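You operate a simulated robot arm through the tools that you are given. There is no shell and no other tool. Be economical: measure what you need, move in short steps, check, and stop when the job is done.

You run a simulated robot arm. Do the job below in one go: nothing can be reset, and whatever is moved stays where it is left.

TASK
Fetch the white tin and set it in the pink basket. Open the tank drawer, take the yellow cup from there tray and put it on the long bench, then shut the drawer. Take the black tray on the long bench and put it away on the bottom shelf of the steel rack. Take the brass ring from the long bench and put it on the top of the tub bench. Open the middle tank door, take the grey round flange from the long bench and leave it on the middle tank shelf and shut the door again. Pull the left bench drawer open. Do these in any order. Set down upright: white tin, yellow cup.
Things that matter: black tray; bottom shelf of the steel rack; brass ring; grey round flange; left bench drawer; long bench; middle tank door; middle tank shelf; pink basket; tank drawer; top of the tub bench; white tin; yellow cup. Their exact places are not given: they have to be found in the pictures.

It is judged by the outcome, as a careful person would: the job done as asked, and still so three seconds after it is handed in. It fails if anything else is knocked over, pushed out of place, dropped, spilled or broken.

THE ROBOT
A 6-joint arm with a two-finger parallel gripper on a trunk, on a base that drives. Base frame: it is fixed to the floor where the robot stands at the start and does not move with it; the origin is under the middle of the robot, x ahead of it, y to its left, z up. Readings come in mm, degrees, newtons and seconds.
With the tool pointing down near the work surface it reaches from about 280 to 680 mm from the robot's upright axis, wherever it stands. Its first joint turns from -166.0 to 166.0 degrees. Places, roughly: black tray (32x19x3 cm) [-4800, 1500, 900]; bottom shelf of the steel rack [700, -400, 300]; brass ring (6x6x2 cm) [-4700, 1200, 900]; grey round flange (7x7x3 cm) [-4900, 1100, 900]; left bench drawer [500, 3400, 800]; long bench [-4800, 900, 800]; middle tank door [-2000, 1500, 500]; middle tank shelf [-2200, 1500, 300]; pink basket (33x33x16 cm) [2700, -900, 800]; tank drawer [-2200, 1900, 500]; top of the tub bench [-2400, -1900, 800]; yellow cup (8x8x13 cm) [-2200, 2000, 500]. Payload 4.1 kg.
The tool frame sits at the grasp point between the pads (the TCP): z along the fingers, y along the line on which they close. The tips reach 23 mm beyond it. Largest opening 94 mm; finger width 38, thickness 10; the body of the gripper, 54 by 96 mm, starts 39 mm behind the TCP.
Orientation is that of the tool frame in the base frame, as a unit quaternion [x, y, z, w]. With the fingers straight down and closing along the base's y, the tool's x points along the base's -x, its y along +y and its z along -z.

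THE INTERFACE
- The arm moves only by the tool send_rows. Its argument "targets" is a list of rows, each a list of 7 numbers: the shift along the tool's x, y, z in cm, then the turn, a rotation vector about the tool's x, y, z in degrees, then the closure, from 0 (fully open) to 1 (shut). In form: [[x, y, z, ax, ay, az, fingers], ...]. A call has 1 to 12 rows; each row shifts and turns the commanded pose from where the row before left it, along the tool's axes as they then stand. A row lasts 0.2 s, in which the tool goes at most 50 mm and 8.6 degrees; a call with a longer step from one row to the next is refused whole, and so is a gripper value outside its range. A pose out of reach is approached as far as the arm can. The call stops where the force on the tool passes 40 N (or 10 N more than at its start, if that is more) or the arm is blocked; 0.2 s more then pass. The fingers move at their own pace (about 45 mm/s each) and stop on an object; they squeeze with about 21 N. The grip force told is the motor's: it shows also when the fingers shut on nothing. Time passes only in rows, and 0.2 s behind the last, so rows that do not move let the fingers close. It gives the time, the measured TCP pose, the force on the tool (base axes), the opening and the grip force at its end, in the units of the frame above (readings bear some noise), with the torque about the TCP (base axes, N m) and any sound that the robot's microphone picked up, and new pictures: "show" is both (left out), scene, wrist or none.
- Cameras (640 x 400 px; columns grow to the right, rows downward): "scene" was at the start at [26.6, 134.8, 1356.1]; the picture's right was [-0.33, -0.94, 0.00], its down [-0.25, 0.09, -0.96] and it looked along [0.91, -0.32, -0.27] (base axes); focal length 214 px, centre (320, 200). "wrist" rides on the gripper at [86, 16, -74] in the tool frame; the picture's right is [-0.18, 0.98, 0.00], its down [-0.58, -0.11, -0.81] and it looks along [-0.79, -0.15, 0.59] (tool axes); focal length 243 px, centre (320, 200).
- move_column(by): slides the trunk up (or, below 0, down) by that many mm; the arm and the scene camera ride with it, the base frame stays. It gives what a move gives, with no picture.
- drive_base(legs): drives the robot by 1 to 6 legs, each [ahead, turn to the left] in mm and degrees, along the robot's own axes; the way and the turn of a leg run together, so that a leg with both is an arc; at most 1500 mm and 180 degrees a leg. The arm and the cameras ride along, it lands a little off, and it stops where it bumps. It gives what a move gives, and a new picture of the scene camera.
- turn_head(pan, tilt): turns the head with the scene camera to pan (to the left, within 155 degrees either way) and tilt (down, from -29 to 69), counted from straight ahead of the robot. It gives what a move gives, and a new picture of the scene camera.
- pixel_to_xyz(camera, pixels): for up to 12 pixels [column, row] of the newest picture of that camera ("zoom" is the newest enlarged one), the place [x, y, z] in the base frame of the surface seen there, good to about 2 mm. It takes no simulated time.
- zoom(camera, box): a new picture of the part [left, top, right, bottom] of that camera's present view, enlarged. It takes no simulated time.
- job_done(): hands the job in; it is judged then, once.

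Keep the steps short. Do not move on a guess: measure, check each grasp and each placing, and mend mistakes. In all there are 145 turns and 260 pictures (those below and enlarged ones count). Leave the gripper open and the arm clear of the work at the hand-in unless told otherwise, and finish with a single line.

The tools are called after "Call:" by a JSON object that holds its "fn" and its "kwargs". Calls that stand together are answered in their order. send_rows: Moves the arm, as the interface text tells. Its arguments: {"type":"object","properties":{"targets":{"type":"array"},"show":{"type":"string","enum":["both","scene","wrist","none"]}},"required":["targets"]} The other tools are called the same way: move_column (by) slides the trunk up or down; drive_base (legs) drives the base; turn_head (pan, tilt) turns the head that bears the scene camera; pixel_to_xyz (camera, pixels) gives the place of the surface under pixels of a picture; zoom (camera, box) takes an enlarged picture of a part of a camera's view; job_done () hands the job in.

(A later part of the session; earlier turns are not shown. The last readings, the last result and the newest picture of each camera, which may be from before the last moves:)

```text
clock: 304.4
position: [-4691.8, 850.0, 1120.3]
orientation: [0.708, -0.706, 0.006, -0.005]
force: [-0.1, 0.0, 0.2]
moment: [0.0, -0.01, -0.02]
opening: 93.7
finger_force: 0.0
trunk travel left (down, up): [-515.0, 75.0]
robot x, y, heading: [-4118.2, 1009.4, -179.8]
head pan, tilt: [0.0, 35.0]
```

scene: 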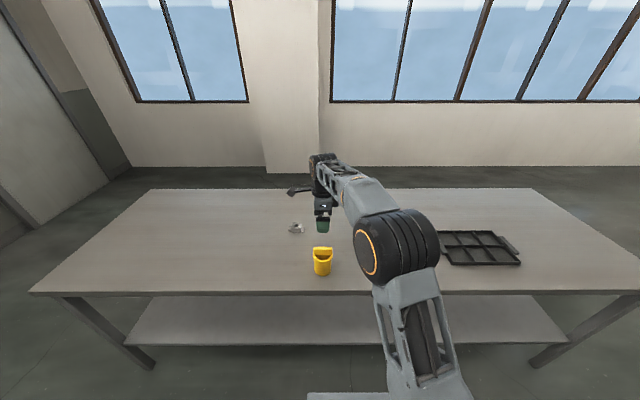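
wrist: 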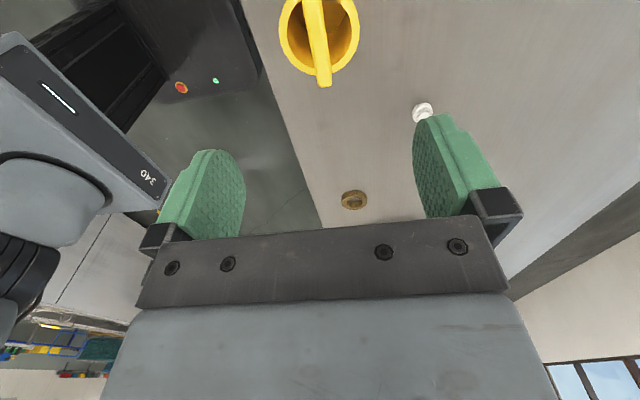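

Cup stands. Next the brass ring at (−4680,1228): moving over it at height.

Call:
{"fn": "send_rows", "kwargs": {"targets": [[-4.7, -0.1, 0, 0, 0, 0, 0], [-4.7, -0.1, 0, 0, 0, 0, 0], [-4.7, -0.1, 0, 0, 0, 0, 0], [-4.7, -0.1, 0, 0, 0, 0, 0], [-4.7, -0.1, 0, 0, 0, 0, 0], [-4.7, -0.1, 0, 0, 0, 0, 0], [-4.7, -0.1, 0, 0, 0, 0, 0], [0, 0, 4, 0, 0, 0, 0], [0, 0, 4, 0, 0, 0, 0], [0, 0, 0, 0, 0, 0, 0]], "show": "wrist"}}

```text
clock: 306.6
position: [-4682.9, 1180.0, 1038.8]
orientation: [0.708, -0.706, 0.006, -0.005]
force: [-1.0, 0.6, -1.5]
moment: [-0.01, -0.01, -0.02]
opening: 94.1
finger_force: 0.0
trunk travel left (down, up): [-515.0, 75.0]
robot x, y, heading: [-4117.4, 1012.9, -180.0]
head pan, tilt: [0.0, 35.0]
```

wrist: 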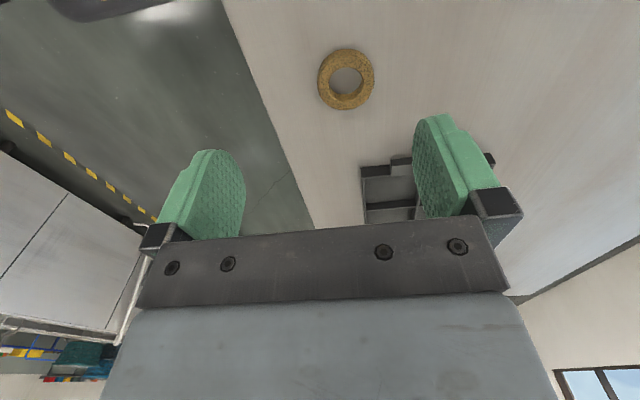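

Call:
{"fn": "pixel_to_xyz", "kwargs": {"camera": "wrist", "pixels": [[346, 52], [346, 104], [322, 80], [370, 80], [346, 80], [300, 100], [390, 175]]}}

```text
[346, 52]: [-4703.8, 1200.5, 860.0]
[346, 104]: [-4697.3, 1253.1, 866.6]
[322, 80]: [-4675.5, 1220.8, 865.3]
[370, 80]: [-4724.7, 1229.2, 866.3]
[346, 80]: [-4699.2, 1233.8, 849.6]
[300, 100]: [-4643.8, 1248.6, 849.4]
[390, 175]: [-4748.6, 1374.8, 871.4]
```

Ring centre (−4700,1227), top ≈868. Align and descend to TCP z≈876 (tips 3 mm above bench).

Call:
{"fn": "send_rows", "kwargs": {"targets": [[-4.6, 1.9, 0, 0, 0, 0, 0], [0, 0, 4, 0, 0, 0, 0], [0, 0, 4, 0, 0, 0, 0], [0, 0, 4, 0, 0, 0, 0], [0, 0, 2.5, 0, 0, 0, 0], [0, 0, 0, 0, 0, 0, 0]], "show": "wrist"}}

```text
clock: 308.0
position: [-4699.9, 1227.1, 893.6]
orientation: [0.707, -0.707, 0.006, -0.005]
force: [-0.6, -0.2, -0.3]
moment: [-0.01, -0.01, 0.03]
opening: 94.3
finger_force: 0.1
trunk travel left (down, up): [-515.0, 75.0]
robot x, y, heading: [-4118.6, 1004.8, -179.8]
head pan, tilt: [0.0, 35.0]
```

wrist: 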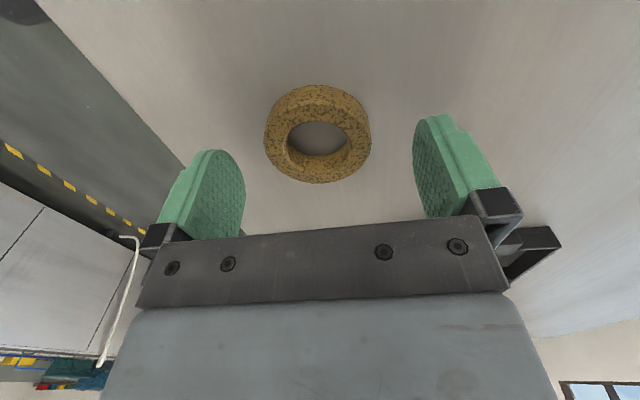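

Descend the last 17 mm and close.

Call:
{"fn": "send_rows", "kwargs": {"targets": [[0, 0, 1.2, 0, 0, 0, 0], [0, 0, 0.4, 0, 0, 0, 0], [0, 0, 0, 0, 0, 0, 0.4], [0, 0, 0, 0, 0, 0, 1], [0, 0, 0, 0, 0, 0, 1], [0, 0, 0, 0, 0, 0, 1], [0, 0, -3, 0, 0, 0, 1], [0, 0, -4, 0, 0, 0, 1], [0, 0, 0, 0, 0, 0, 1]], "show": "wrist"}}

```text
clock: 310.0
position: [-4700.9, 1226.3, 947.3]
orientation: [0.708, -0.706, 0.007, -0.005]
force: [0.5, 0.2, -2.8]
moment: [0.0, 0.0, -0.03]
opening: 58.7
finger_force: 20.9
trunk travel left (down, up): [-515.0, 75.0]
robot x, y, heading: [-4117.7, 1012.2, -180.0]
head pan, tilt: [0.0, 35.0]
```

wrist: 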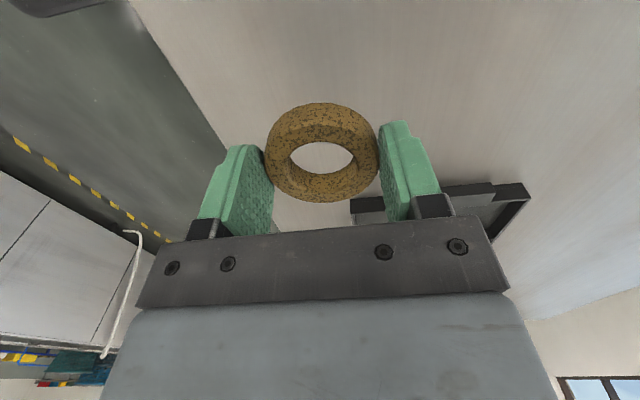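

Ring held (58.7 mm). Raise, retract and drive to the tub bench.

Call:
{"fn": "send_rows", "kwargs": {"targets": [[0, 0, -4, 0, 0, 0, 1], [0, 0, -4, 0, 0, 0, 1], [2, -4, -2, 0, 0, 0, 1], [3, -3.5, 0, 0, 0, 0, 1], [3, -3.5, 0, 0, 0, 0, 1], [3, -3.5, 0, 0, 0, 0, 1], [0, 0, 0, 0, 0, 0, 1]], "show": "none"}}

Call:
{"fn": "drive_base", "kwargs": {"legs": [[-420, 0], [0, 90], [1500, 0], [110, 0], [0, 90], [1250, 0]]}}

Call:
{"fn": "turn_head", "kwargs": {"pan": -70, "tilt": 25}}

```text
clock: 311.6
position: [-4555.8, 1117.6, 1051.3]
orientation: [0.707, -0.707, 0.006, -0.005]
force: [-0.6, -0.1, -2.6]
moment: [-0.02, 0.0, -0.02]
opening: 58.8
finger_force: 21.3
trunk travel left (down, up): [-515.0, 75.0]
robot x, y, heading: [-4121.2, 1008.9, -179.7]
head pan, tilt: [0.0, 35.0]
```

```text
clock: 335.5
position: [-2036.0, -765.9, 1049.0]
orientation: [0.719, 0.695, -0.005, -0.006]
force: [0.1, 0.4, -3.5]
moment: [-0.02, 0.04, 0.0]
opening: 58.8
finger_force: 20.9
trunk travel left (down, up): [-515.0, 75.0]
robot x, y, heading: [-2464.8, -643.7, -1.5]
head pan, tilt: [0.0, 35.0]
```

scene: 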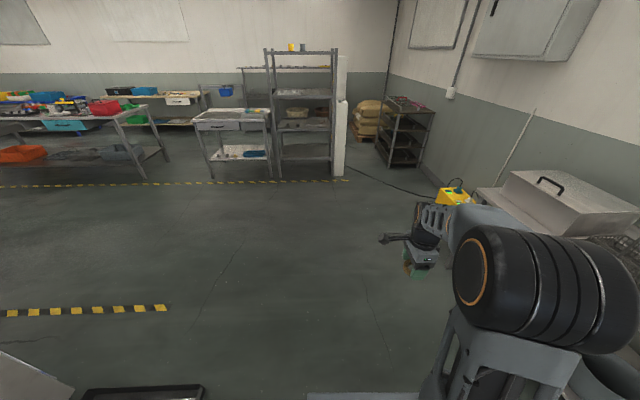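

```text
clock: 336.9
position: [-2035.8, -766.0, 1049.9]
orientation: [0.718, 0.696, -0.005, -0.006]
force: [-0.3, -0.6, -1.8]
moment: [0.04, -0.01, 0.01]
opening: 58.8
finger_force: 20.5
trunk travel left (down, up): [-515.0, 75.0]
robot x, y, heading: [-2473.3, -647.1, -1.7]
head pan, tilt: [-70.0, 25.0]
```

scene: 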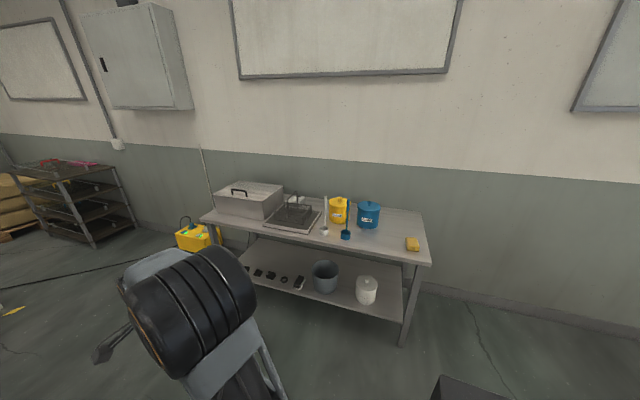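

Tub bench is visible; free spot around (380,240). Measuring.

Call:
{"fn": "pixel_to_xyz", "kwargs": {"camera": "scene", "pixels": [[380, 240], [345, 237], [412, 243], [368, 220], [430, 265], [203, 217], [325, 231], [390, 250], [300, 235], [375, 250]]}}

Call:
{"fn": "zoom", "kwargs": {"camera": "scene", "box": [200, 160, 440, 310]}}

```text
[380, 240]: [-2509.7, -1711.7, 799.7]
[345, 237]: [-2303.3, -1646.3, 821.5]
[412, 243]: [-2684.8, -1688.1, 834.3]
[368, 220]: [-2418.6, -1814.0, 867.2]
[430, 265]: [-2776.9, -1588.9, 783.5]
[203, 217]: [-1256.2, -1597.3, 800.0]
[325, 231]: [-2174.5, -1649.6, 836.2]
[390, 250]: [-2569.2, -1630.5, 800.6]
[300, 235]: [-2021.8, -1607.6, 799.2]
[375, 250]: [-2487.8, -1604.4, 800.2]
```

```text
2.67 times, centred on (320, 235) of scene
```

zoom: 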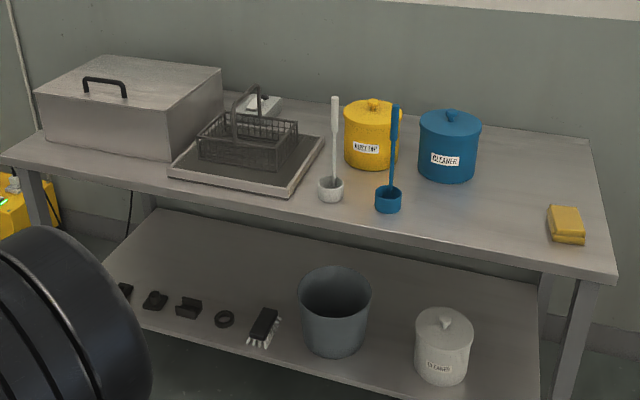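

Target spot (−2530,−1670), top z=800. Turn to face the bench and drive up.

Call:
{"fn": "drive_base", "kwargs": {"legs": [[0, -88.3], [450, 0]]}}

Call:
{"fn": "turn_head", "kwargs": {"pan": 0, "tilt": 50}}

```text
clock: 343.4
position: [-2579.1, -1534.0, 1049.6]
orientation: [1.0, -0.001, 0.0, -0.008]
force: [-0.8, -0.1, -2.8]
moment: [-0.02, -0.01, -0.02]
opening: 58.4
finger_force: 21.1
trunk travel left (down, up): [-515.0, 75.0]
robot x, y, heading: [-2470.7, -1094.8, -90.0]
head pan, tilt: [-70.0, 25.0]
```

scene: 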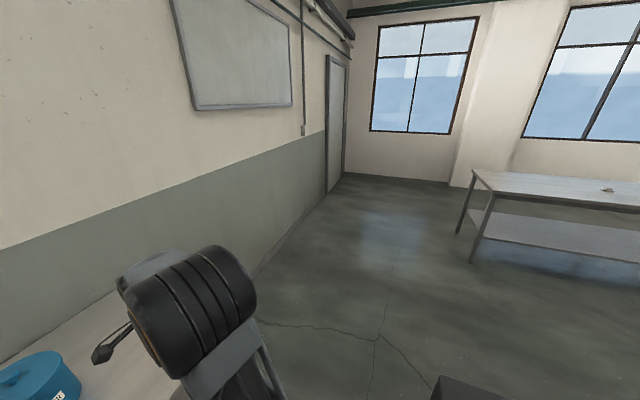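

```text
clock: 344.8
position: [-2578.1, -1533.0, 1051.1]
orientation: [1.0, -0.001, 0.001, -0.008]
force: [-0.3, -0.2, -2.6]
moment: [-0.02, -0.03, 0.0]
opening: 58.7
finger_force: 21.3
trunk travel left (down, up): [-515.0, 75.0]
robot x, y, heading: [-2468.3, -1100.8, -90.0]
head pan, tilt: [0.0, 50.0]
```

scene: 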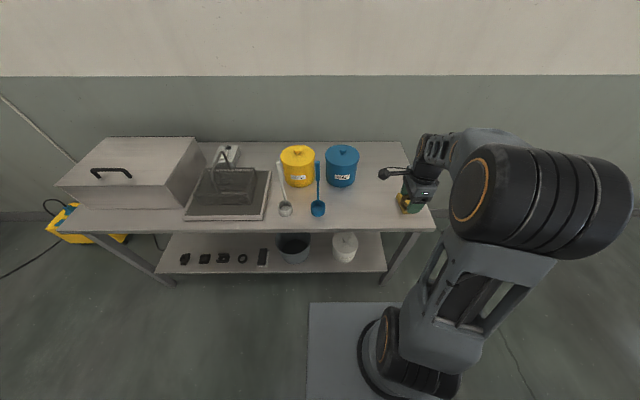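

Move to (−2520,−1665), descend to ~15 mm above final.

Call:
{"fn": "send_rows", "kwargs": {"targets": [[2, 4.4, 0, 0, 0, 0, 1], [2, 4.4, 0, 0, 0, 0, 1], [1.8, 4.4, 0, 0, 0, 0, 1], [0, 0, 4.5, 0, 0, 0, 1], [0, 0, 4.5, 0, 0, 0, 1], [0, 0, 4.5, 0, 0, 0, 1], [0, 0, 4.5, 0, 0, 0, 1], [0, 0, 2.8, 0, 0, 0, 1], [0, 0, 0, 0, 0, 0, 1]]}}

```text
clock: 346.8
position: [-2520.6, -1661.8, 839.4]
orientation: [1.0, -0.001, 0.001, -0.008]
force: [-0.4, -0.4, -2.0]
moment: [-0.01, 0.0, 0.01]
opening: 58.6
finger_force: 21.0
trunk travel left (down, up): [-515.0, 75.0]
robot x, y, heading: [-2469.5, -1094.6, -90.4]
head pan, tilt: [0.0, 50.0]
```

scene: 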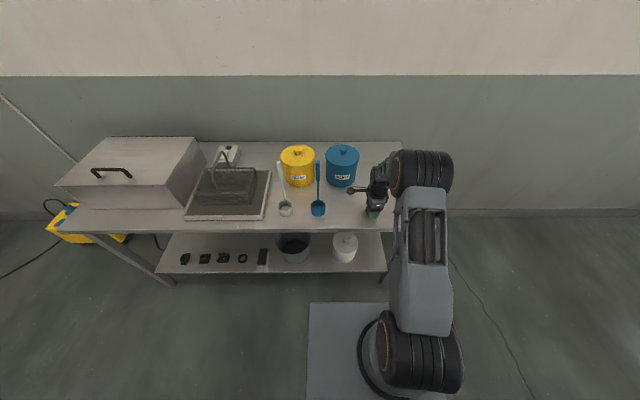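
wrist: 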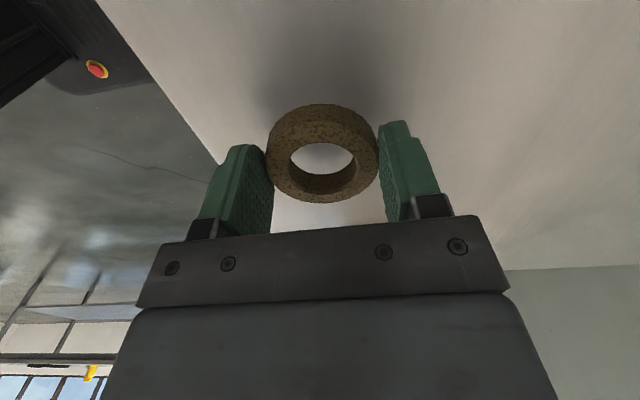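

Lowering 12 mm to contact, then opening and rising.

Call:
{"fn": "send_rows", "kwargs": {"targets": [[0, 0, 0.7, 0, 0, 0, 1], [0, 0, 0.3, 0, 0, 0, 1], [0, 0, 0.2, 0, 0, 0, 1], [0, 0, 0, 0, 0, 0, 1]], "show": "none"}}

Call:
{"fn": "send_rows", "kwargs": {"targets": [[0, 0, 0, 0, 0, 0, 0.5], [0, 0, 0, 0, 0, 0, 0], [0, 0, 0, 0, 0, 0, 0], [0, 0, -3, 0, 0, 0, 0], [0, 0, -4, 0, 0, 0, 0], [0, 0, -4, 0, 0, 0, 0], [0, 0, -4, 0, 0, 0, 0], [0, 0, -4, 0, 0, 0, 0], [0, -4, -3, 0, 0, 0, 0], [0, -4, 0, 0, 0, 0, 0], [0, -4, 0, 0, 0, 0, 0], [0, 0, 0, 0, 0, 0, 0]]}}

```text
clock: 347.8
position: [-2520.2, -1660.7, 827.8]
orientation: [1.0, 0.0, 0.0, -0.008]
force: [0.3, -0.7, -1.6]
moment: [0.01, -0.04, 0.02]
opening: 58.6
finger_force: 21.3
trunk travel left (down, up): [-515.0, 75.0]
robot x, y, heading: [-2470.0, -1100.8, -90.1]
head pan, tilt: [0.0, 50.0]
```

```text
clock: 350.4
position: [-2519.6, -1545.4, 1049.5]
orientation: [1.0, -0.001, 0.002, -0.008]
force: [0.0, -0.8, 0.4]
moment: [-0.04, 0.03, 0.03]
opening: 94.0
finger_force: 0.1
trunk travel left (down, up): [-515.0, 75.0]
robot x, y, heading: [-2469.1, -1098.4, -90.5]
head pan, tilt: [0.0, 50.0]
```

scene: 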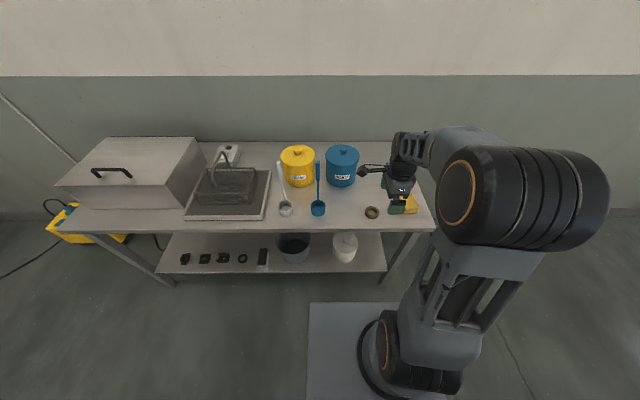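
wrist: 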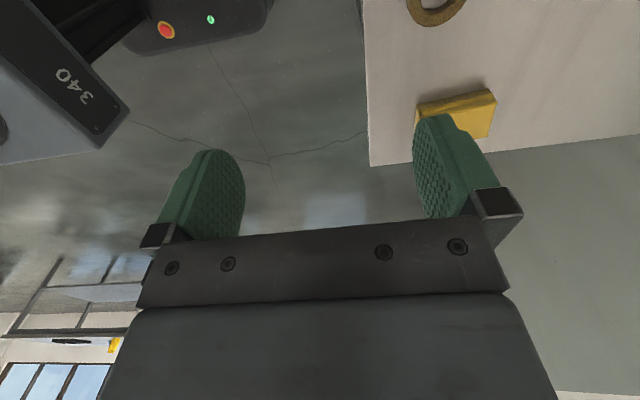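

Ring rests on the tub bench top. Back to the tank drawer: drive, and set the tool horizontal.

Call:
{"fn": "drive_base", "kwargs": {"legs": [[-200, 0], [0, 90.5], [1490, 0], [0, 90], [1450, 0], [1480, 0]]}}

Call:
{"fn": "send_rows", "kwargs": {"targets": [[0, 0, 0, -8.2, 0, 0, 0.5], [0, 0, 0, -8.2, 0, 0, 1], [0, 0, 0, -8.2, 0, 0, 1], [0, 0, 0, -8.2, 0, 0, 1], [0, 0, 0, -8.2, 0, 0, 1], [0, 0, 0, -8.2, 0, 0, 1], [0, 0, 0, -8.2, 0, 0, 1], [0, 0, 0, -8.2, 0, 0, 1], [0, 0, 0, -8.2, 0, 0, 1], [0, 0, 0, -8.2, 0, 0, 1], [0, 0, 0, -7.5, 0, 0, 1], [0, 0, 0, 0, 0, 0, 1]], "show": "none"}}

Call:
{"fn": "move_column", "kwargs": {"by": -400}}

Call:
{"fn": "drive_base", "kwargs": {"legs": [[150, 0], [0, 90]]}}

Call:
{"fn": "turn_head", "kwargs": {"pan": 0, "tilt": 35}}

```text
clock: 380.3
position: [-948.1, 2480.9, 1049.9]
orientation: [-0.003, 1.0, -0.008, -0.001]
force: [-0.4, -0.7, -0.3]
moment: [-0.01, 0.0, -0.02]
opening: 93.8
finger_force: 0.1
trunk travel left (down, up): [-515.0, 75.0]
robot x, y, heading: [-996.1, 2033.3, 90.4]
head pan, tilt: [0.0, 50.0]
```

scene: 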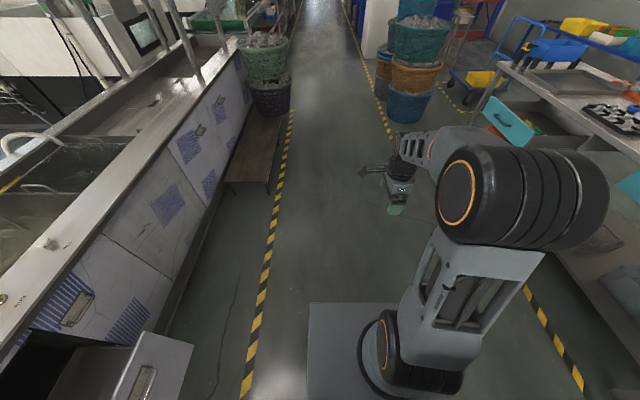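

```text
clock: 382.9
position: [-942.2, 2516.8, 1054.6]
orientation: [-0.003, 0.74, 0.673, -0.016]
force: [0.9, 0.3, -0.4]
moment: [-0.02, -0.01, -0.02]
opening: 0.0
finger_force: 21.1
out of reach, approached as far as the arm can: row 6, 8, 9, 10, 11
trunk travel left (down, up): [-515.0, 75.0]
robot x, y, heading: [-996.2, 2032.3, 90.5]
head pan, tilt: [0.0, 50.0]
```

```text
clock: 386.8
position: [-943.7, 2517.7, 655.1]
orientation: [-0.003, 0.74, 0.672, -0.016]
force: [-0.3, 0.4, 0.5]
moment: [0.02, 0.0, -0.03]
opening: 0.2
finger_force: 21.0
trunk travel left (down, up): [-115.0, 475.0]
robot x, y, heading: [-991.8, 2029.6, 90.4]
head pan, tilt: [0.0, 50.0]
```

```text
clock: 391.9
position: [-1481.2, 2241.6, 653.9]
orientation: [-0.521, 0.525, 0.469, -0.483]
force: [-0.2, -0.1, 0.0]
moment: [0.01, 0.02, -0.01]
opening: 0.1
finger_force: 21.2
trunk travel left (down, up): [-115.0, 475.0]
robot x, y, heading: [-997.1, 2179.5, 179.5]
head pan, tilt: [0.0, 50.0]
```

scene: 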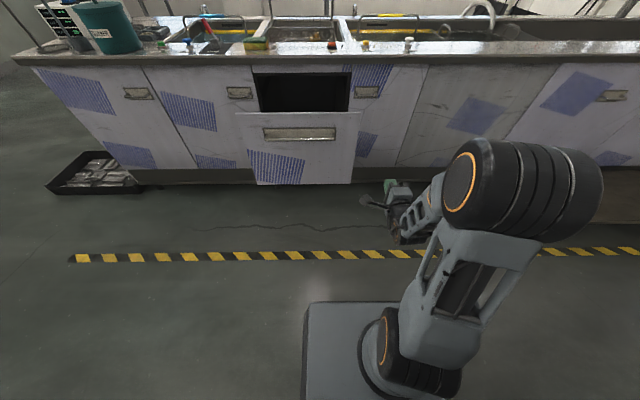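

```text
clock: 392.7
position: [-1481.2, 2241.0, 654.1]
orientation: [-0.522, 0.525, 0.468, -0.483]
force: [0.2, 0.5, 0.1]
moment: [-0.01, 0.0, 0.0]
opening: 0.0
finger_force: 20.7
trunk travel left (down, up): [-115.0, 475.0]
robot x, y, heading: [-995.8, 2181.7, 179.3]
head pan, tilt: [0.0, 35.0]
```

scene: 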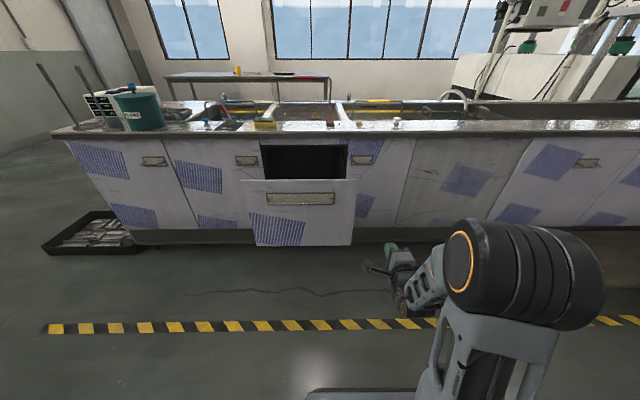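

I'm ~230 mm too far right. Backing at an angle to line up with the drawer, then adjusting tool height to z≈750.

Call:
{"fn": "drive_base", "kwargs": {"legs": [[0, -40], [-360, 0], [0, 40.5]]}}

Call:
{"fn": "send_rows", "kwargs": {"targets": [[0, 3.2, 0, -5, 0, 0, 1], [1, 3.2, 0, 0, 0, 0, 1], [1, 3.2, 0, 0, 0, 0, 1], [0, 0, 0, 0, 0, 0, 1]], "show": "wrist"}}

```text
clock: 398.7
position: [-1213.0, 2007.8, 655.8]
orientation: [-0.522, 0.524, 0.467, -0.485]
force: [1.0, 0.8, -0.4]
moment: [0.0, 0.0, -0.03]
opening: 0.0
finger_force: 20.8
trunk travel left (down, up): [-115.0, 475.0]
robot x, y, heading: [-726.8, 1950.8, 180.1]
head pan, tilt: [0.0, 35.0]
```

scene: 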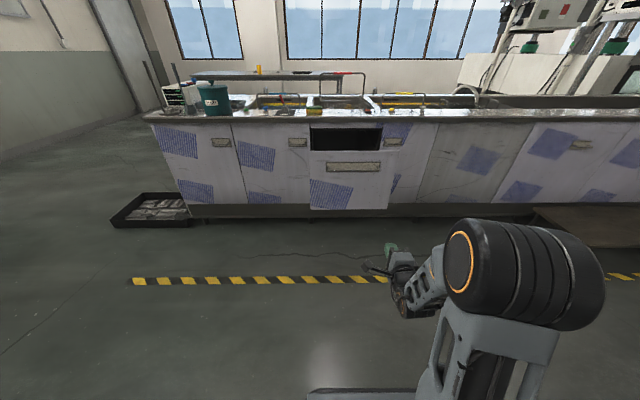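

```text
clock: 399.7
position: [-1213.0, 1998.4, 751.7]
orientation: [0.502, -0.503, -0.487, 0.508]
force: [-0.1, -0.7, -0.5]
moment: [0.01, 0.02, 0.01]
opening: 0.0
finger_force: 20.6
out of reach, approached as far as the arm can: row 2, 3
trunk travel left (down, up): [-115.0, 475.0]
robot x, y, heading: [-724.7, 1948.4, 179.5]
head pan, tilt: [0.0, 35.0]
```

wrist: 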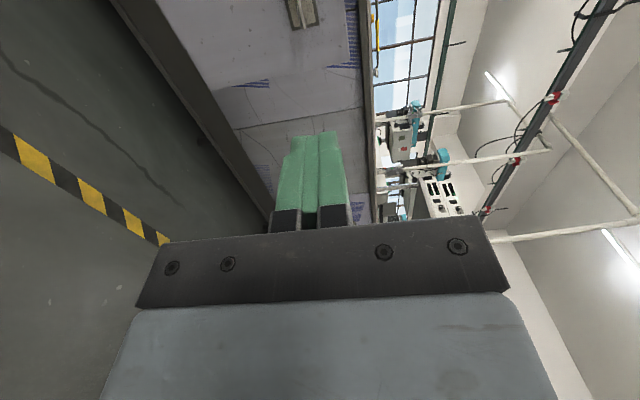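

Ready to push at (y 1998, z 752). Drive ahead 440, then push 320 by driving.

Call:
{"fn": "drive_base", "kwargs": {"legs": [[440, 0]]}}

Call:
{"fn": "drive_base", "kwargs": {"legs": [[335, 0]]}}

```text
clock: 402.4
position: [-1654.4, 1999.2, 750.8]
orientation: [0.503, -0.501, -0.488, 0.508]
force: [0.0, 0.6, 0.1]
moment: [-0.02, 0.02, 0.0]
opening: 0.1
finger_force: 21.2
trunk travel left (down, up): [-115.0, 475.0]
robot x, y, heading: [-1167.1, 1951.5, 179.9]
head pan, tilt: [0.0, 35.0]
```

scene: 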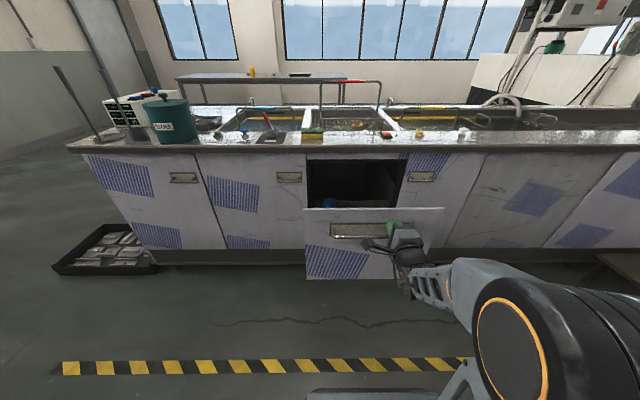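

```text
clock: 404.6
position: [-1989.2, 1999.1, 751.4]
orientation: [0.503, -0.501, -0.487, 0.508]
force: [-0.9, 0.6, -0.3]
moment: [-0.02, 0.0, -0.01]
opening: 0.3
finger_force: 20.5
trunk travel left (down, up): [-115.0, 475.0]
robot x, y, heading: [-1506.2, 1950.0, 180.0]
head pan, tilt: [0.0, 35.0]
```

scene: 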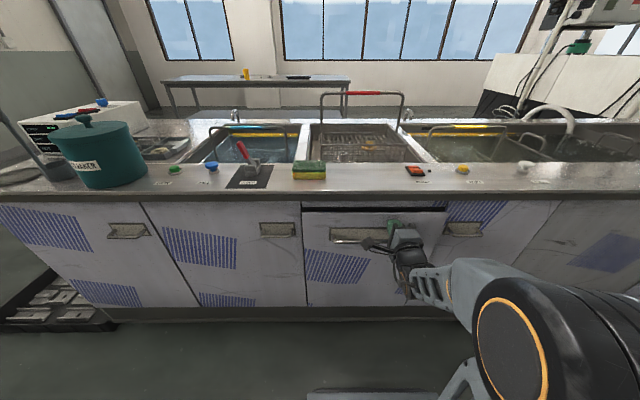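

Drawer 28 mm from shut. Pushing the rest with the arm.

Call:
{"fn": "send_rows", "kwargs": {"targets": [[0, 0, 1.5, 0, 0, 0, 1], [0, 0, 1.2, 0, 0, 0, 1], [0, 0, 0.7, 0, 0, 0, 1], [0, 0, 0.5, 0, 0, 0, 1], [0, 0, 0, 0, 0, 0, 1]], "show": "scene"}}

Call:
{"fn": "zoom", "kwargs": {"camera": "scene", "box": [220, 160, 500, 335]}}

```text
clock: 405.4
position: [-2015.8, 2001.2, 750.0]
orientation: [0.505, -0.499, -0.485, 0.51]
force: [25.2, -2.9, 7.2]
moment: [0.09, 0.26, -0.42]
opening: 0.0
finger_force: 21.3
out of reach, approached as far as the arm can: row 3
trunk travel left (down, up): [-115.0, 475.0]
robot x, y, heading: [-1504.2, 1951.2, 179.9]
head pan, tilt: [0.0, 35.0]
stopped in row 3: the force on the tool passed its limit (the readings are from after the stop); the commanded pose is now the measured one
```

scene: 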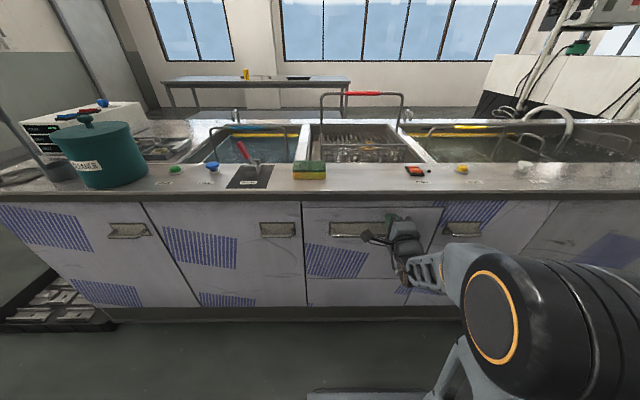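

```text
2.29 times, centred on (360, 248) of scene
```

zoom: 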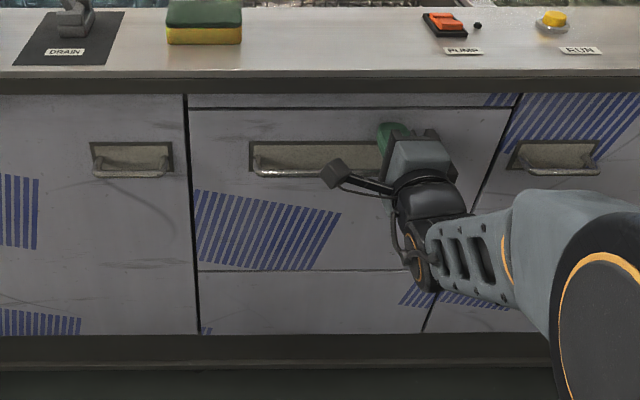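

Drawer appears flush; confirm by measurement and look at the door handle.

Call:
{"fn": "pixel_to_xyz", "kwargs": {"camera": "zoom", "pixels": [[290, 215], [120, 230], [230, 250], [300, 172], [130, 173], [105, 172], [160, 172], [130, 155], [165, 172]]}}

```text
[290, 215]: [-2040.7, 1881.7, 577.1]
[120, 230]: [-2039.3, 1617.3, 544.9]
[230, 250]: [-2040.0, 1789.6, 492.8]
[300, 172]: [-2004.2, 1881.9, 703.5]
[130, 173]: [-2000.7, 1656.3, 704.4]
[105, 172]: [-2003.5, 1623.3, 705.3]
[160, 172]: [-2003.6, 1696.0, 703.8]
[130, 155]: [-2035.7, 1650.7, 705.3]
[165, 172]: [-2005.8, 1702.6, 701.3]
```

Drawer is shut (face −2040). Now the middle door handle: bar centre (−2004,1660,703), hinge at y≈1285. I stand beside its swing. Retract the tool, shift left and down, ready to grip.

Call:
{"fn": "send_rows", "kwargs": {"targets": [[0, 0, -4, 0, 0, 0, 1], [0, 0, -4, 0, 0, 0, 0.4], [4, -0.8, 0, 0, 0, 0, 0.4], [4.2, -0.8, 0, 0, 0, 0, 0.4], [4.2, -0.8, 0, 0, 0, 0, 0.4], [4.2, -0.8, 0, 0, 0, 0, 0.4], [4.2, -0.8, 0, 0, 0, 0, 0.4], [4.2, -0.7, 0, 0, 0, 0, 0.4], [4.2, 0, 0, 0, 0, 0, 0.4], [4.2, 0, 0, 0, 0, 0, 0.4], [0, 0, 0, 0, 0, 0, 0.4]], "show": "wrist"}}

```text
clock: 407.8
position: [-1978.1, 1987.6, 769.4]
orientation: [0.509, -0.499, -0.482, 0.51]
force: [0.6, -0.1, -0.3]
moment: [0.0, 0.01, 0.0]
opening: 56.5
finger_force: 0.0
out of reach, approached as far as the arm can: row 2, 3, 4, 5, 6, 7, 8, 9, 10
trunk travel left (down, up): [-115.0, 475.0]
robot x, y, heading: [-1504.5, 1950.9, 180.0]
head pan, tilt: [0.0, 35.0]
```

wrist: 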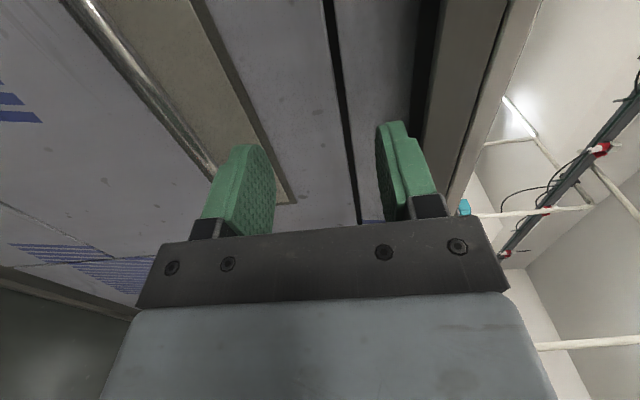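

Too folded. Back off 150 mm, lower the trunk fully (as in the earlier successful grasp), then shift.

Call:
{"fn": "drive_base", "kwargs": {"legs": [[-150, 0]]}}

Call:
{"fn": "move_column", "kwargs": {"by": -115}}

Call:
{"fn": "send_rows", "kwargs": {"targets": [[4, 1, 1, 0, 0, 0, 0.4], [4, 1, 1, 0, 0, 0, 0.4], [4, 1, 1, 0, 0, 0, 0.4], [4, 1, 1, 0, 0, 0, 0.4], [4, 0.8, 1, 0, 0, 0, 0.4], [4, 0, 1, 0, 0, 0, 0.4], [4, 0, 1, 0, 0, 0, 0.4], [4, 0, 1, 0, 0, 0, 0.4], [0, 0, 0, 0, 0, 0, 0.4]], "show": "both"}}

```text
clock: 409.1
position: [-1828.2, 1986.6, 769.9]
orientation: [0.508, -0.5, -0.482, 0.51]
force: [0.3, -0.3, 0.3]
moment: [0.02, 0.0, -0.04]
opening: 56.4
finger_force: 0.1
trunk travel left (down, up): [-115.0, 475.0]
robot x, y, heading: [-1353.8, 1952.2, 179.8]
head pan, tilt: [0.0, 35.0]
```

scene: 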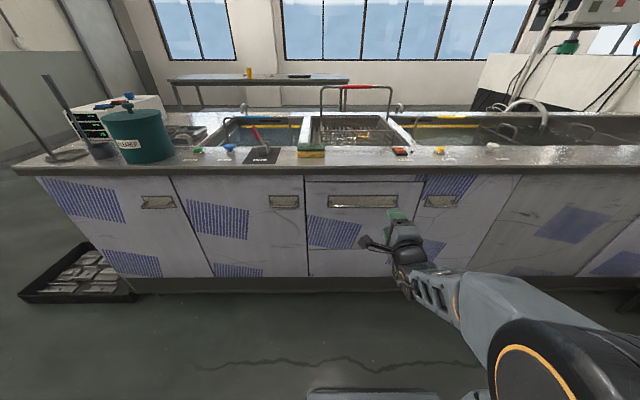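

```text
clock: 410.6
position: [-1827.2, 1986.9, 654.9]
orientation: [0.507, -0.5, -0.482, 0.511]
force: [-0.5, -0.1, 1.3]
moment: [0.01, -0.03, 0.0]
opening: 56.4
finger_force: 0.0
trunk travel left (down, up): [0.0, 590.0]
robot x, y, heading: [-1353.6, 1954.0, 179.9]
head pan, tilt: [0.0, 35.0]
```

```text
clock: 412.6
position: [-1857.2, 1967.8, 755.5]
orientation: [0.51, -0.499, -0.48, 0.511]
force: [-0.1, -1.1, -0.7]
moment: [-0.03, 0.01, 0.01]
opening: 56.4
finger_force: 0.1
out of reach, approached as far as the arm can: row 1, 2, 3, 4, 5, 6, 7, 8
trunk travel left (down, up): [0.0, 590.0]
robot x, y, heading: [-1357.0, 1951.5, 180.1]
head pan, tilt: [0.0, 35.0]
```

scene: 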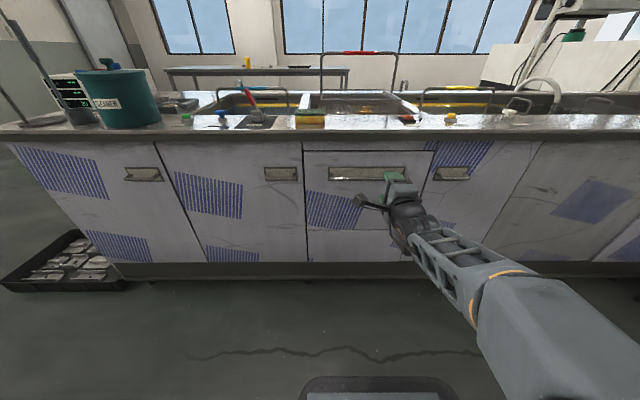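
wrist: 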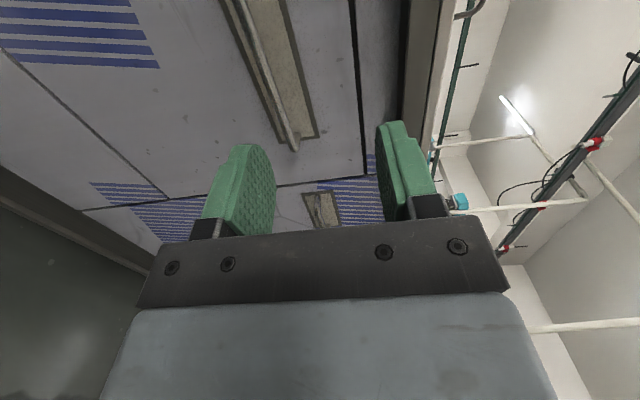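

The arm can only work straight ahead in this wrist pose, so I'll line the robot up with the handle (y≈1660).

Call:
{"fn": "drive_base", "kwargs": {"legs": [[0, -45], [-430, 0], [0, 45], [300, 0]]}}

Call:
{"fn": "send_rows", "kwargs": {"targets": [[0, -2.6, 1, 0, 0, 0, 0.4], [0, -2.6, 1, 0, 0, 0, 0.4], [0, 0, 0, 0, 0, 0, 0.4]], "show": "wrist"}}

```text
clock: 421.0
position: [-1854.3, 1665.1, 754.5]
orientation: [0.509, -0.499, -0.481, 0.511]
force: [0.0, 0.7, 0.1]
moment: [-0.03, 0.0, -0.01]
opening: 56.5
finger_force: 0.0
trunk travel left (down, up): [0.0, 590.0]
robot x, y, heading: [-1349.3, 1649.0, 179.9]
head pan, tilt: [0.0, 35.0]
```

scene: 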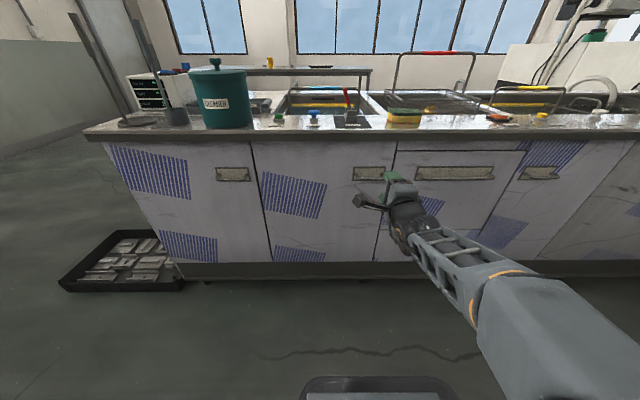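

```text
clock: 421.8
position: [-1873.9, 1677.2, 706.2]
orientation: [0.511, -0.498, -0.48, 0.511]
force: [-0.2, -0.5, -0.3]
moment: [-0.03, -0.03, 0.0]
opening: 56.2
finger_force: 0.1
out of reach, approached as far as the arm can: row 1, 2
trunk travel left (down, up): [0.0, 590.0]
robot x, y, heading: [-1350.4, 1651.6, 179.5]
head pan, tilt: [0.0, 35.0]
```

wrist: 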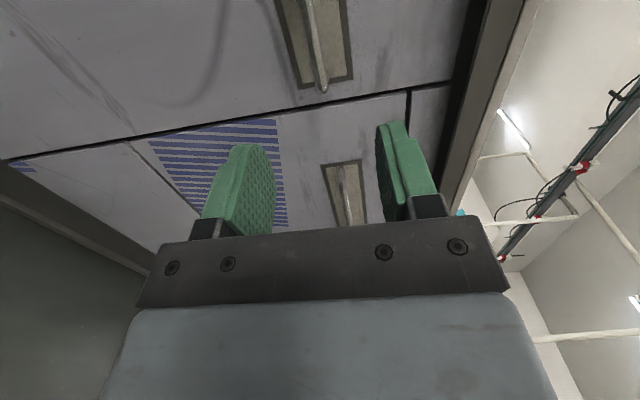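

Measuring the handle from the wrist view.

Call:
{"fn": "pixel_to_xyz", "kwargs": {"camera": "wrist", "pixels": [[312, 20], [318, 60], [322, 85], [347, 200]]}}

```text
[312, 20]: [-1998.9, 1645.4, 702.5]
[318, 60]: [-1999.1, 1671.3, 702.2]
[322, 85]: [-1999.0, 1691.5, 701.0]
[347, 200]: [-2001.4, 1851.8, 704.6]
```

Bar at z 702, spans my y. Advance 13 cm and close.

Call:
{"fn": "send_rows", "kwargs": {"targets": [[0.4, -0.1, 3.5, 0, 0, 0, 0.4], [0.4, -0.1, 3.5, 0, 0, 0, 0.4], [0.4, -0.1, 3.5, 0, 0, 0, 0.4], [0, 0, 2.3, 0, 0, 0, 0.4], [0, 0, 0, 0, 0, 0, 0.4]], "show": "wrist"}}

```text
clock: 423.0
position: [-1999.6, 1684.8, 706.6]
orientation: [0.511, -0.499, -0.479, 0.511]
force: [-0.6, 0.1, 0.6]
moment: [0.01, 0.0, 0.02]
opening: 56.2
finger_force: 0.0
out of reach, approached as far as the arm can: row 1, 2, 3
trunk travel left (down, up): [0.0, 590.0]
robot x, y, heading: [-1352.1, 1646.1, 180.0]
head pan, tilt: [0.0, 35.0]
```

wrist: 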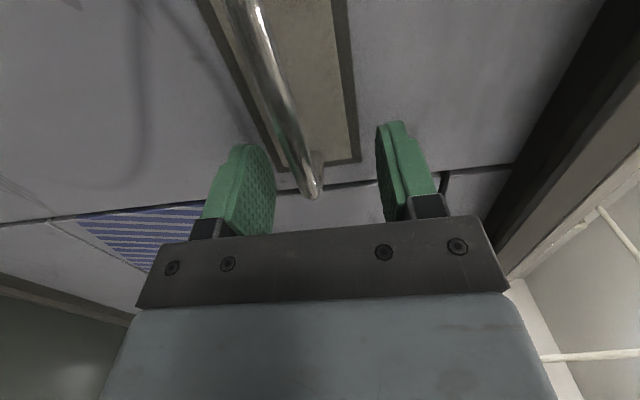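

The tool has drifted towards the bar's end (y 1685). A 2.2° base turn to the left brings it to y≈1660.

Call:
{"fn": "drive_base", "kwargs": {"legs": [[0, 2.2]]}}

Call:
{"fn": "send_rows", "kwargs": {"targets": [[0, -0.3, 0.5, 0, 0, 0, 0.6], [0, 0, 0, 0, 0, 0, 1], [0, 0, 0, 0, 0, 0, 1], [0, 0, 0, 0, 0, 0, 1], [0, 0, 0, 0, 0, 0, 1]], "show": "wrist"}}

```text
clock: 423.8
position: [-1999.9, 1658.9, 707.6]
orientation: [0.521, -0.488, -0.469, 0.52]
force: [0.4, 0.9, -0.1]
moment: [0.01, 0.03, 0.0]
opening: 56.5
finger_force: 0.1
trunk travel left (down, up): [0.0, 590.0]
robot x, y, heading: [-1353.0, 1645.6, -178.0]
head pan, tilt: [0.0, 35.0]
```

scene: 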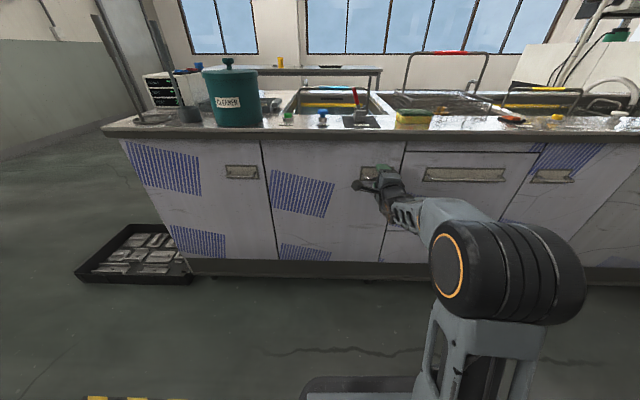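

```text
clock: 425.0
position: [-2006.0, 1658.8, 700.7]
orientation: [0.523, -0.49, -0.467, 0.518]
force: [9.7, 0.5, -23.0]
moment: [1.82, 0.06, 0.15]
opening: 11.2
finger_force: 44.8
trunk travel left (down, up): [0.0, 590.0]
robot x, y, heading: [-1350.8, 1647.9, -177.9]
head pan, tilt: [0.0, 35.0]
```

wrist: 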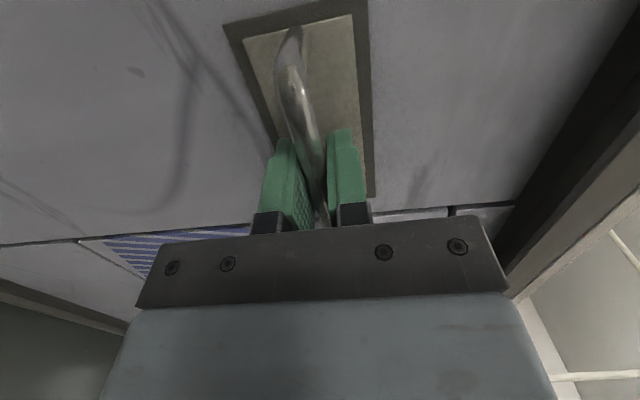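

Gripped firmly. Now open the door by backing in small arcs that follow the handle's circle (radius ≈375 about y=1285).

Call:
{"fn": "send_rows", "kwargs": {"targets": [[0, -0.3, 0, 0, 0, 0, 1], [0, 0, 0, 0, 0, 0, 1]], "show": "none"}}

Call:
{"fn": "drive_base", "kwargs": {"legs": [[-96, 1.5]]}}

Call:
{"fn": "drive_base", "kwargs": {"legs": [[-86, 4.0]]}}

```text
clock: 425.6
position: [-2006.2, 1658.4, 699.5]
orientation: [0.522, -0.488, -0.468, 0.52]
force: [5.8, -2.1, -18.1]
moment: [1.74, 0.07, -1.05]
opening: 11.1
finger_force: 44.8
trunk travel left (down, up): [0.0, 590.0]
robot x, y, heading: [-1352.7, 1645.1, -178.2]
head pan, tilt: [0.0, 35.0]
```

```text
clock: 426.7
position: [-1910.8, 1643.8, 699.1]
orientation: [0.529, -0.479, -0.461, 0.527]
force: [-6.4, -21.1, -12.8]
moment: [1.62, -0.39, 0.32]
opening: 11.1
finger_force: 45.0
trunk travel left (down, up): [0.0, 590.0]
robot x, y, heading: [-1256.2, 1652.6, -176.6]
head pan, tilt: [0.0, 35.0]
```

scene: 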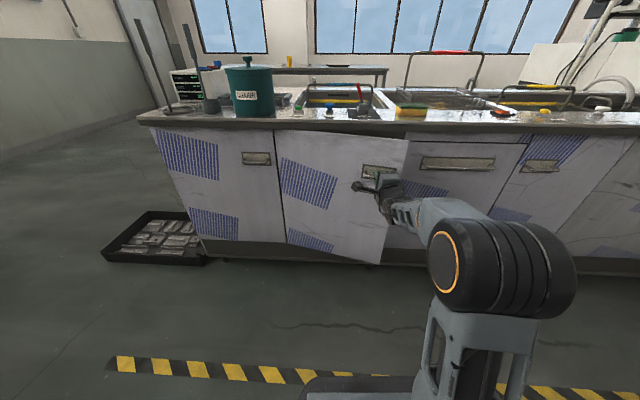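

```text
clock: 427.8
position: [-1822.6, 1605.4, 700.1]
orientation: [0.547, -0.459, -0.441, 0.544]
force: [-9.6, -19.1, -3.6]
moment: [0.49, -0.24, 0.54]
opening: 10.8
finger_force: 45.3
trunk travel left (down, up): [0.0, 590.0]
robot x, y, heading: [-1165.6, 1661.6, -172.1]
head pan, tilt: [0.0, 35.0]
```

scene: 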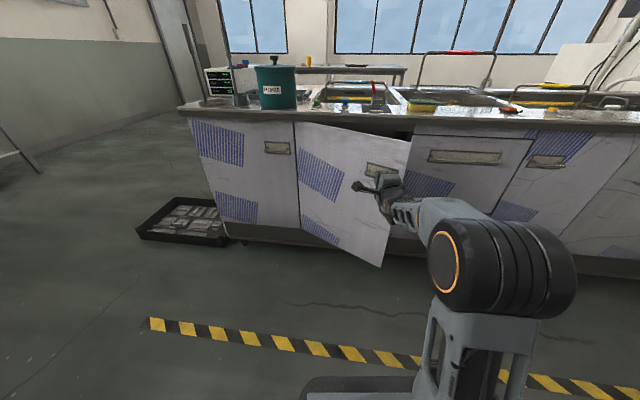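

Door at ≈29° with low forces. Continuing to 45° and 60°.

Call:
{"fn": "drive_base", "kwargs": {"legs": [[-67, 6.3]]}}

Call:
{"fn": "drive_base", "kwargs": {"legs": [[-32, 8.1]]}}

```text
clock: 428.8
position: [-1746.8, 1546.9, 700.0]
orientation: [0.571, -0.429, -0.41, 0.567]
force: [-14.0, -16.7, -4.7]
moment: [-1.34, 1.04, 0.55]
opening: 11.1
finger_force: 44.8
trunk travel left (down, up): [0.0, 590.0]
robot x, y, heading: [-1104.3, 1674.8, -165.6]
head pan, tilt: [0.0, 35.0]
```

scene: 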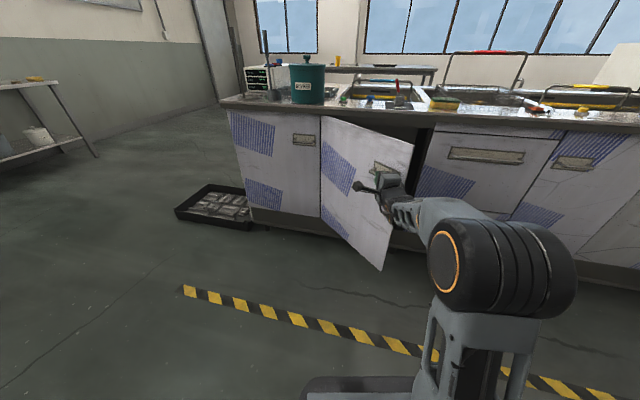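

```text
clock: 429.8
position: [-1692.4, 1468.0, 699.9]
orientation: [0.6, -0.387, -0.369, 0.595]
force: [-7.4, -8.2, -9.2]
moment: [-1.23, 1.47, 1.28]
opening: 11.6
finger_force: 45.4
trunk travel left (down, up): [0.0, 590.0]
robot x, y, heading: [-1074.6, 1683.0, -157.4]
head pan, tilt: [0.0, 35.0]
```

scene: 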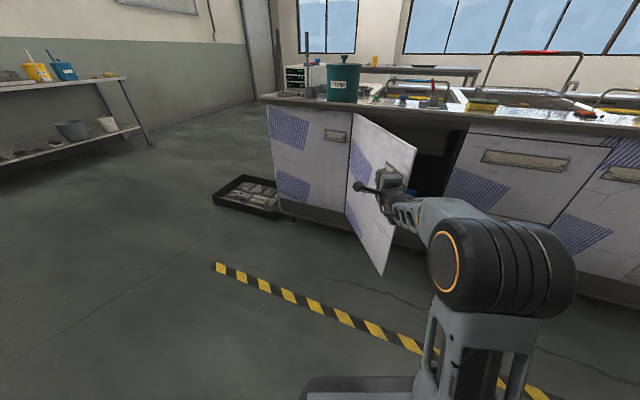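

Door at ≈60°. Next to 75° and 90°.

Call:
{"fn": "drive_base", "kwargs": {"legs": [[-2, 8.6]]}}

Call:
{"fn": "drive_base", "kwargs": {"legs": [[46, 7.5]]}}

```text
clock: 430.7
position: [-1680.7, 1444.2, 700.7]
orientation: [0.607, -0.376, -0.356, 0.603]
force: [5.7, 2.7, -0.9]
moment: [-0.7, 0.93, 0.09]
opening: 11.1
finger_force: 44.9
trunk travel left (down, up): [0.0, 590.0]
robot x, y, heading: [-1073.3, 1681.7, -155.2]
head pan, tilt: [0.0, 35.0]
stopped in leg 1: the force on the tool passed its limit (the readings are from after the stop); the commanded pose is now the measured one
```

scene: 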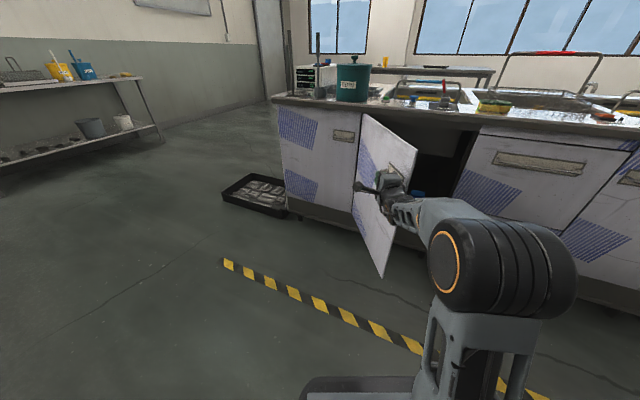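

```text
clock: 431.4
position: [-1679.8, 1441.1, 699.6]
orientation: [0.607, -0.377, -0.355, 0.603]
force: [16.6, 7.2, 2.3]
moment: [-0.31, 0.6, 0.05]
opening: 11.1
finger_force: 45.1
trunk travel left (down, up): [0.0, 590.0]
robot x, y, heading: [-1080.2, 1684.6, -154.9]
head pan, tilt: [0.0, 35.0]
stopped in leg 1: the force on the tool passed its limit (the readings are from after the stop); the commanded pose is now the measured one
```

scene: 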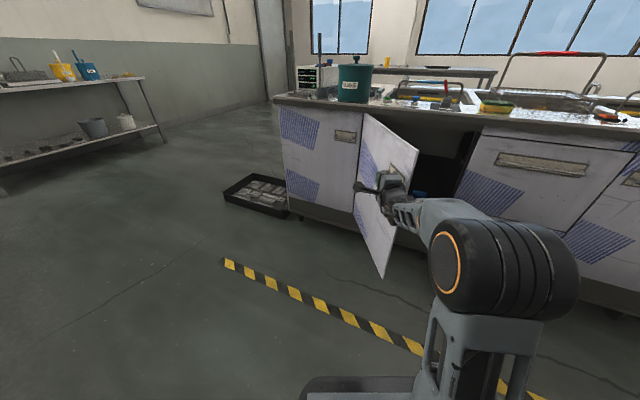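

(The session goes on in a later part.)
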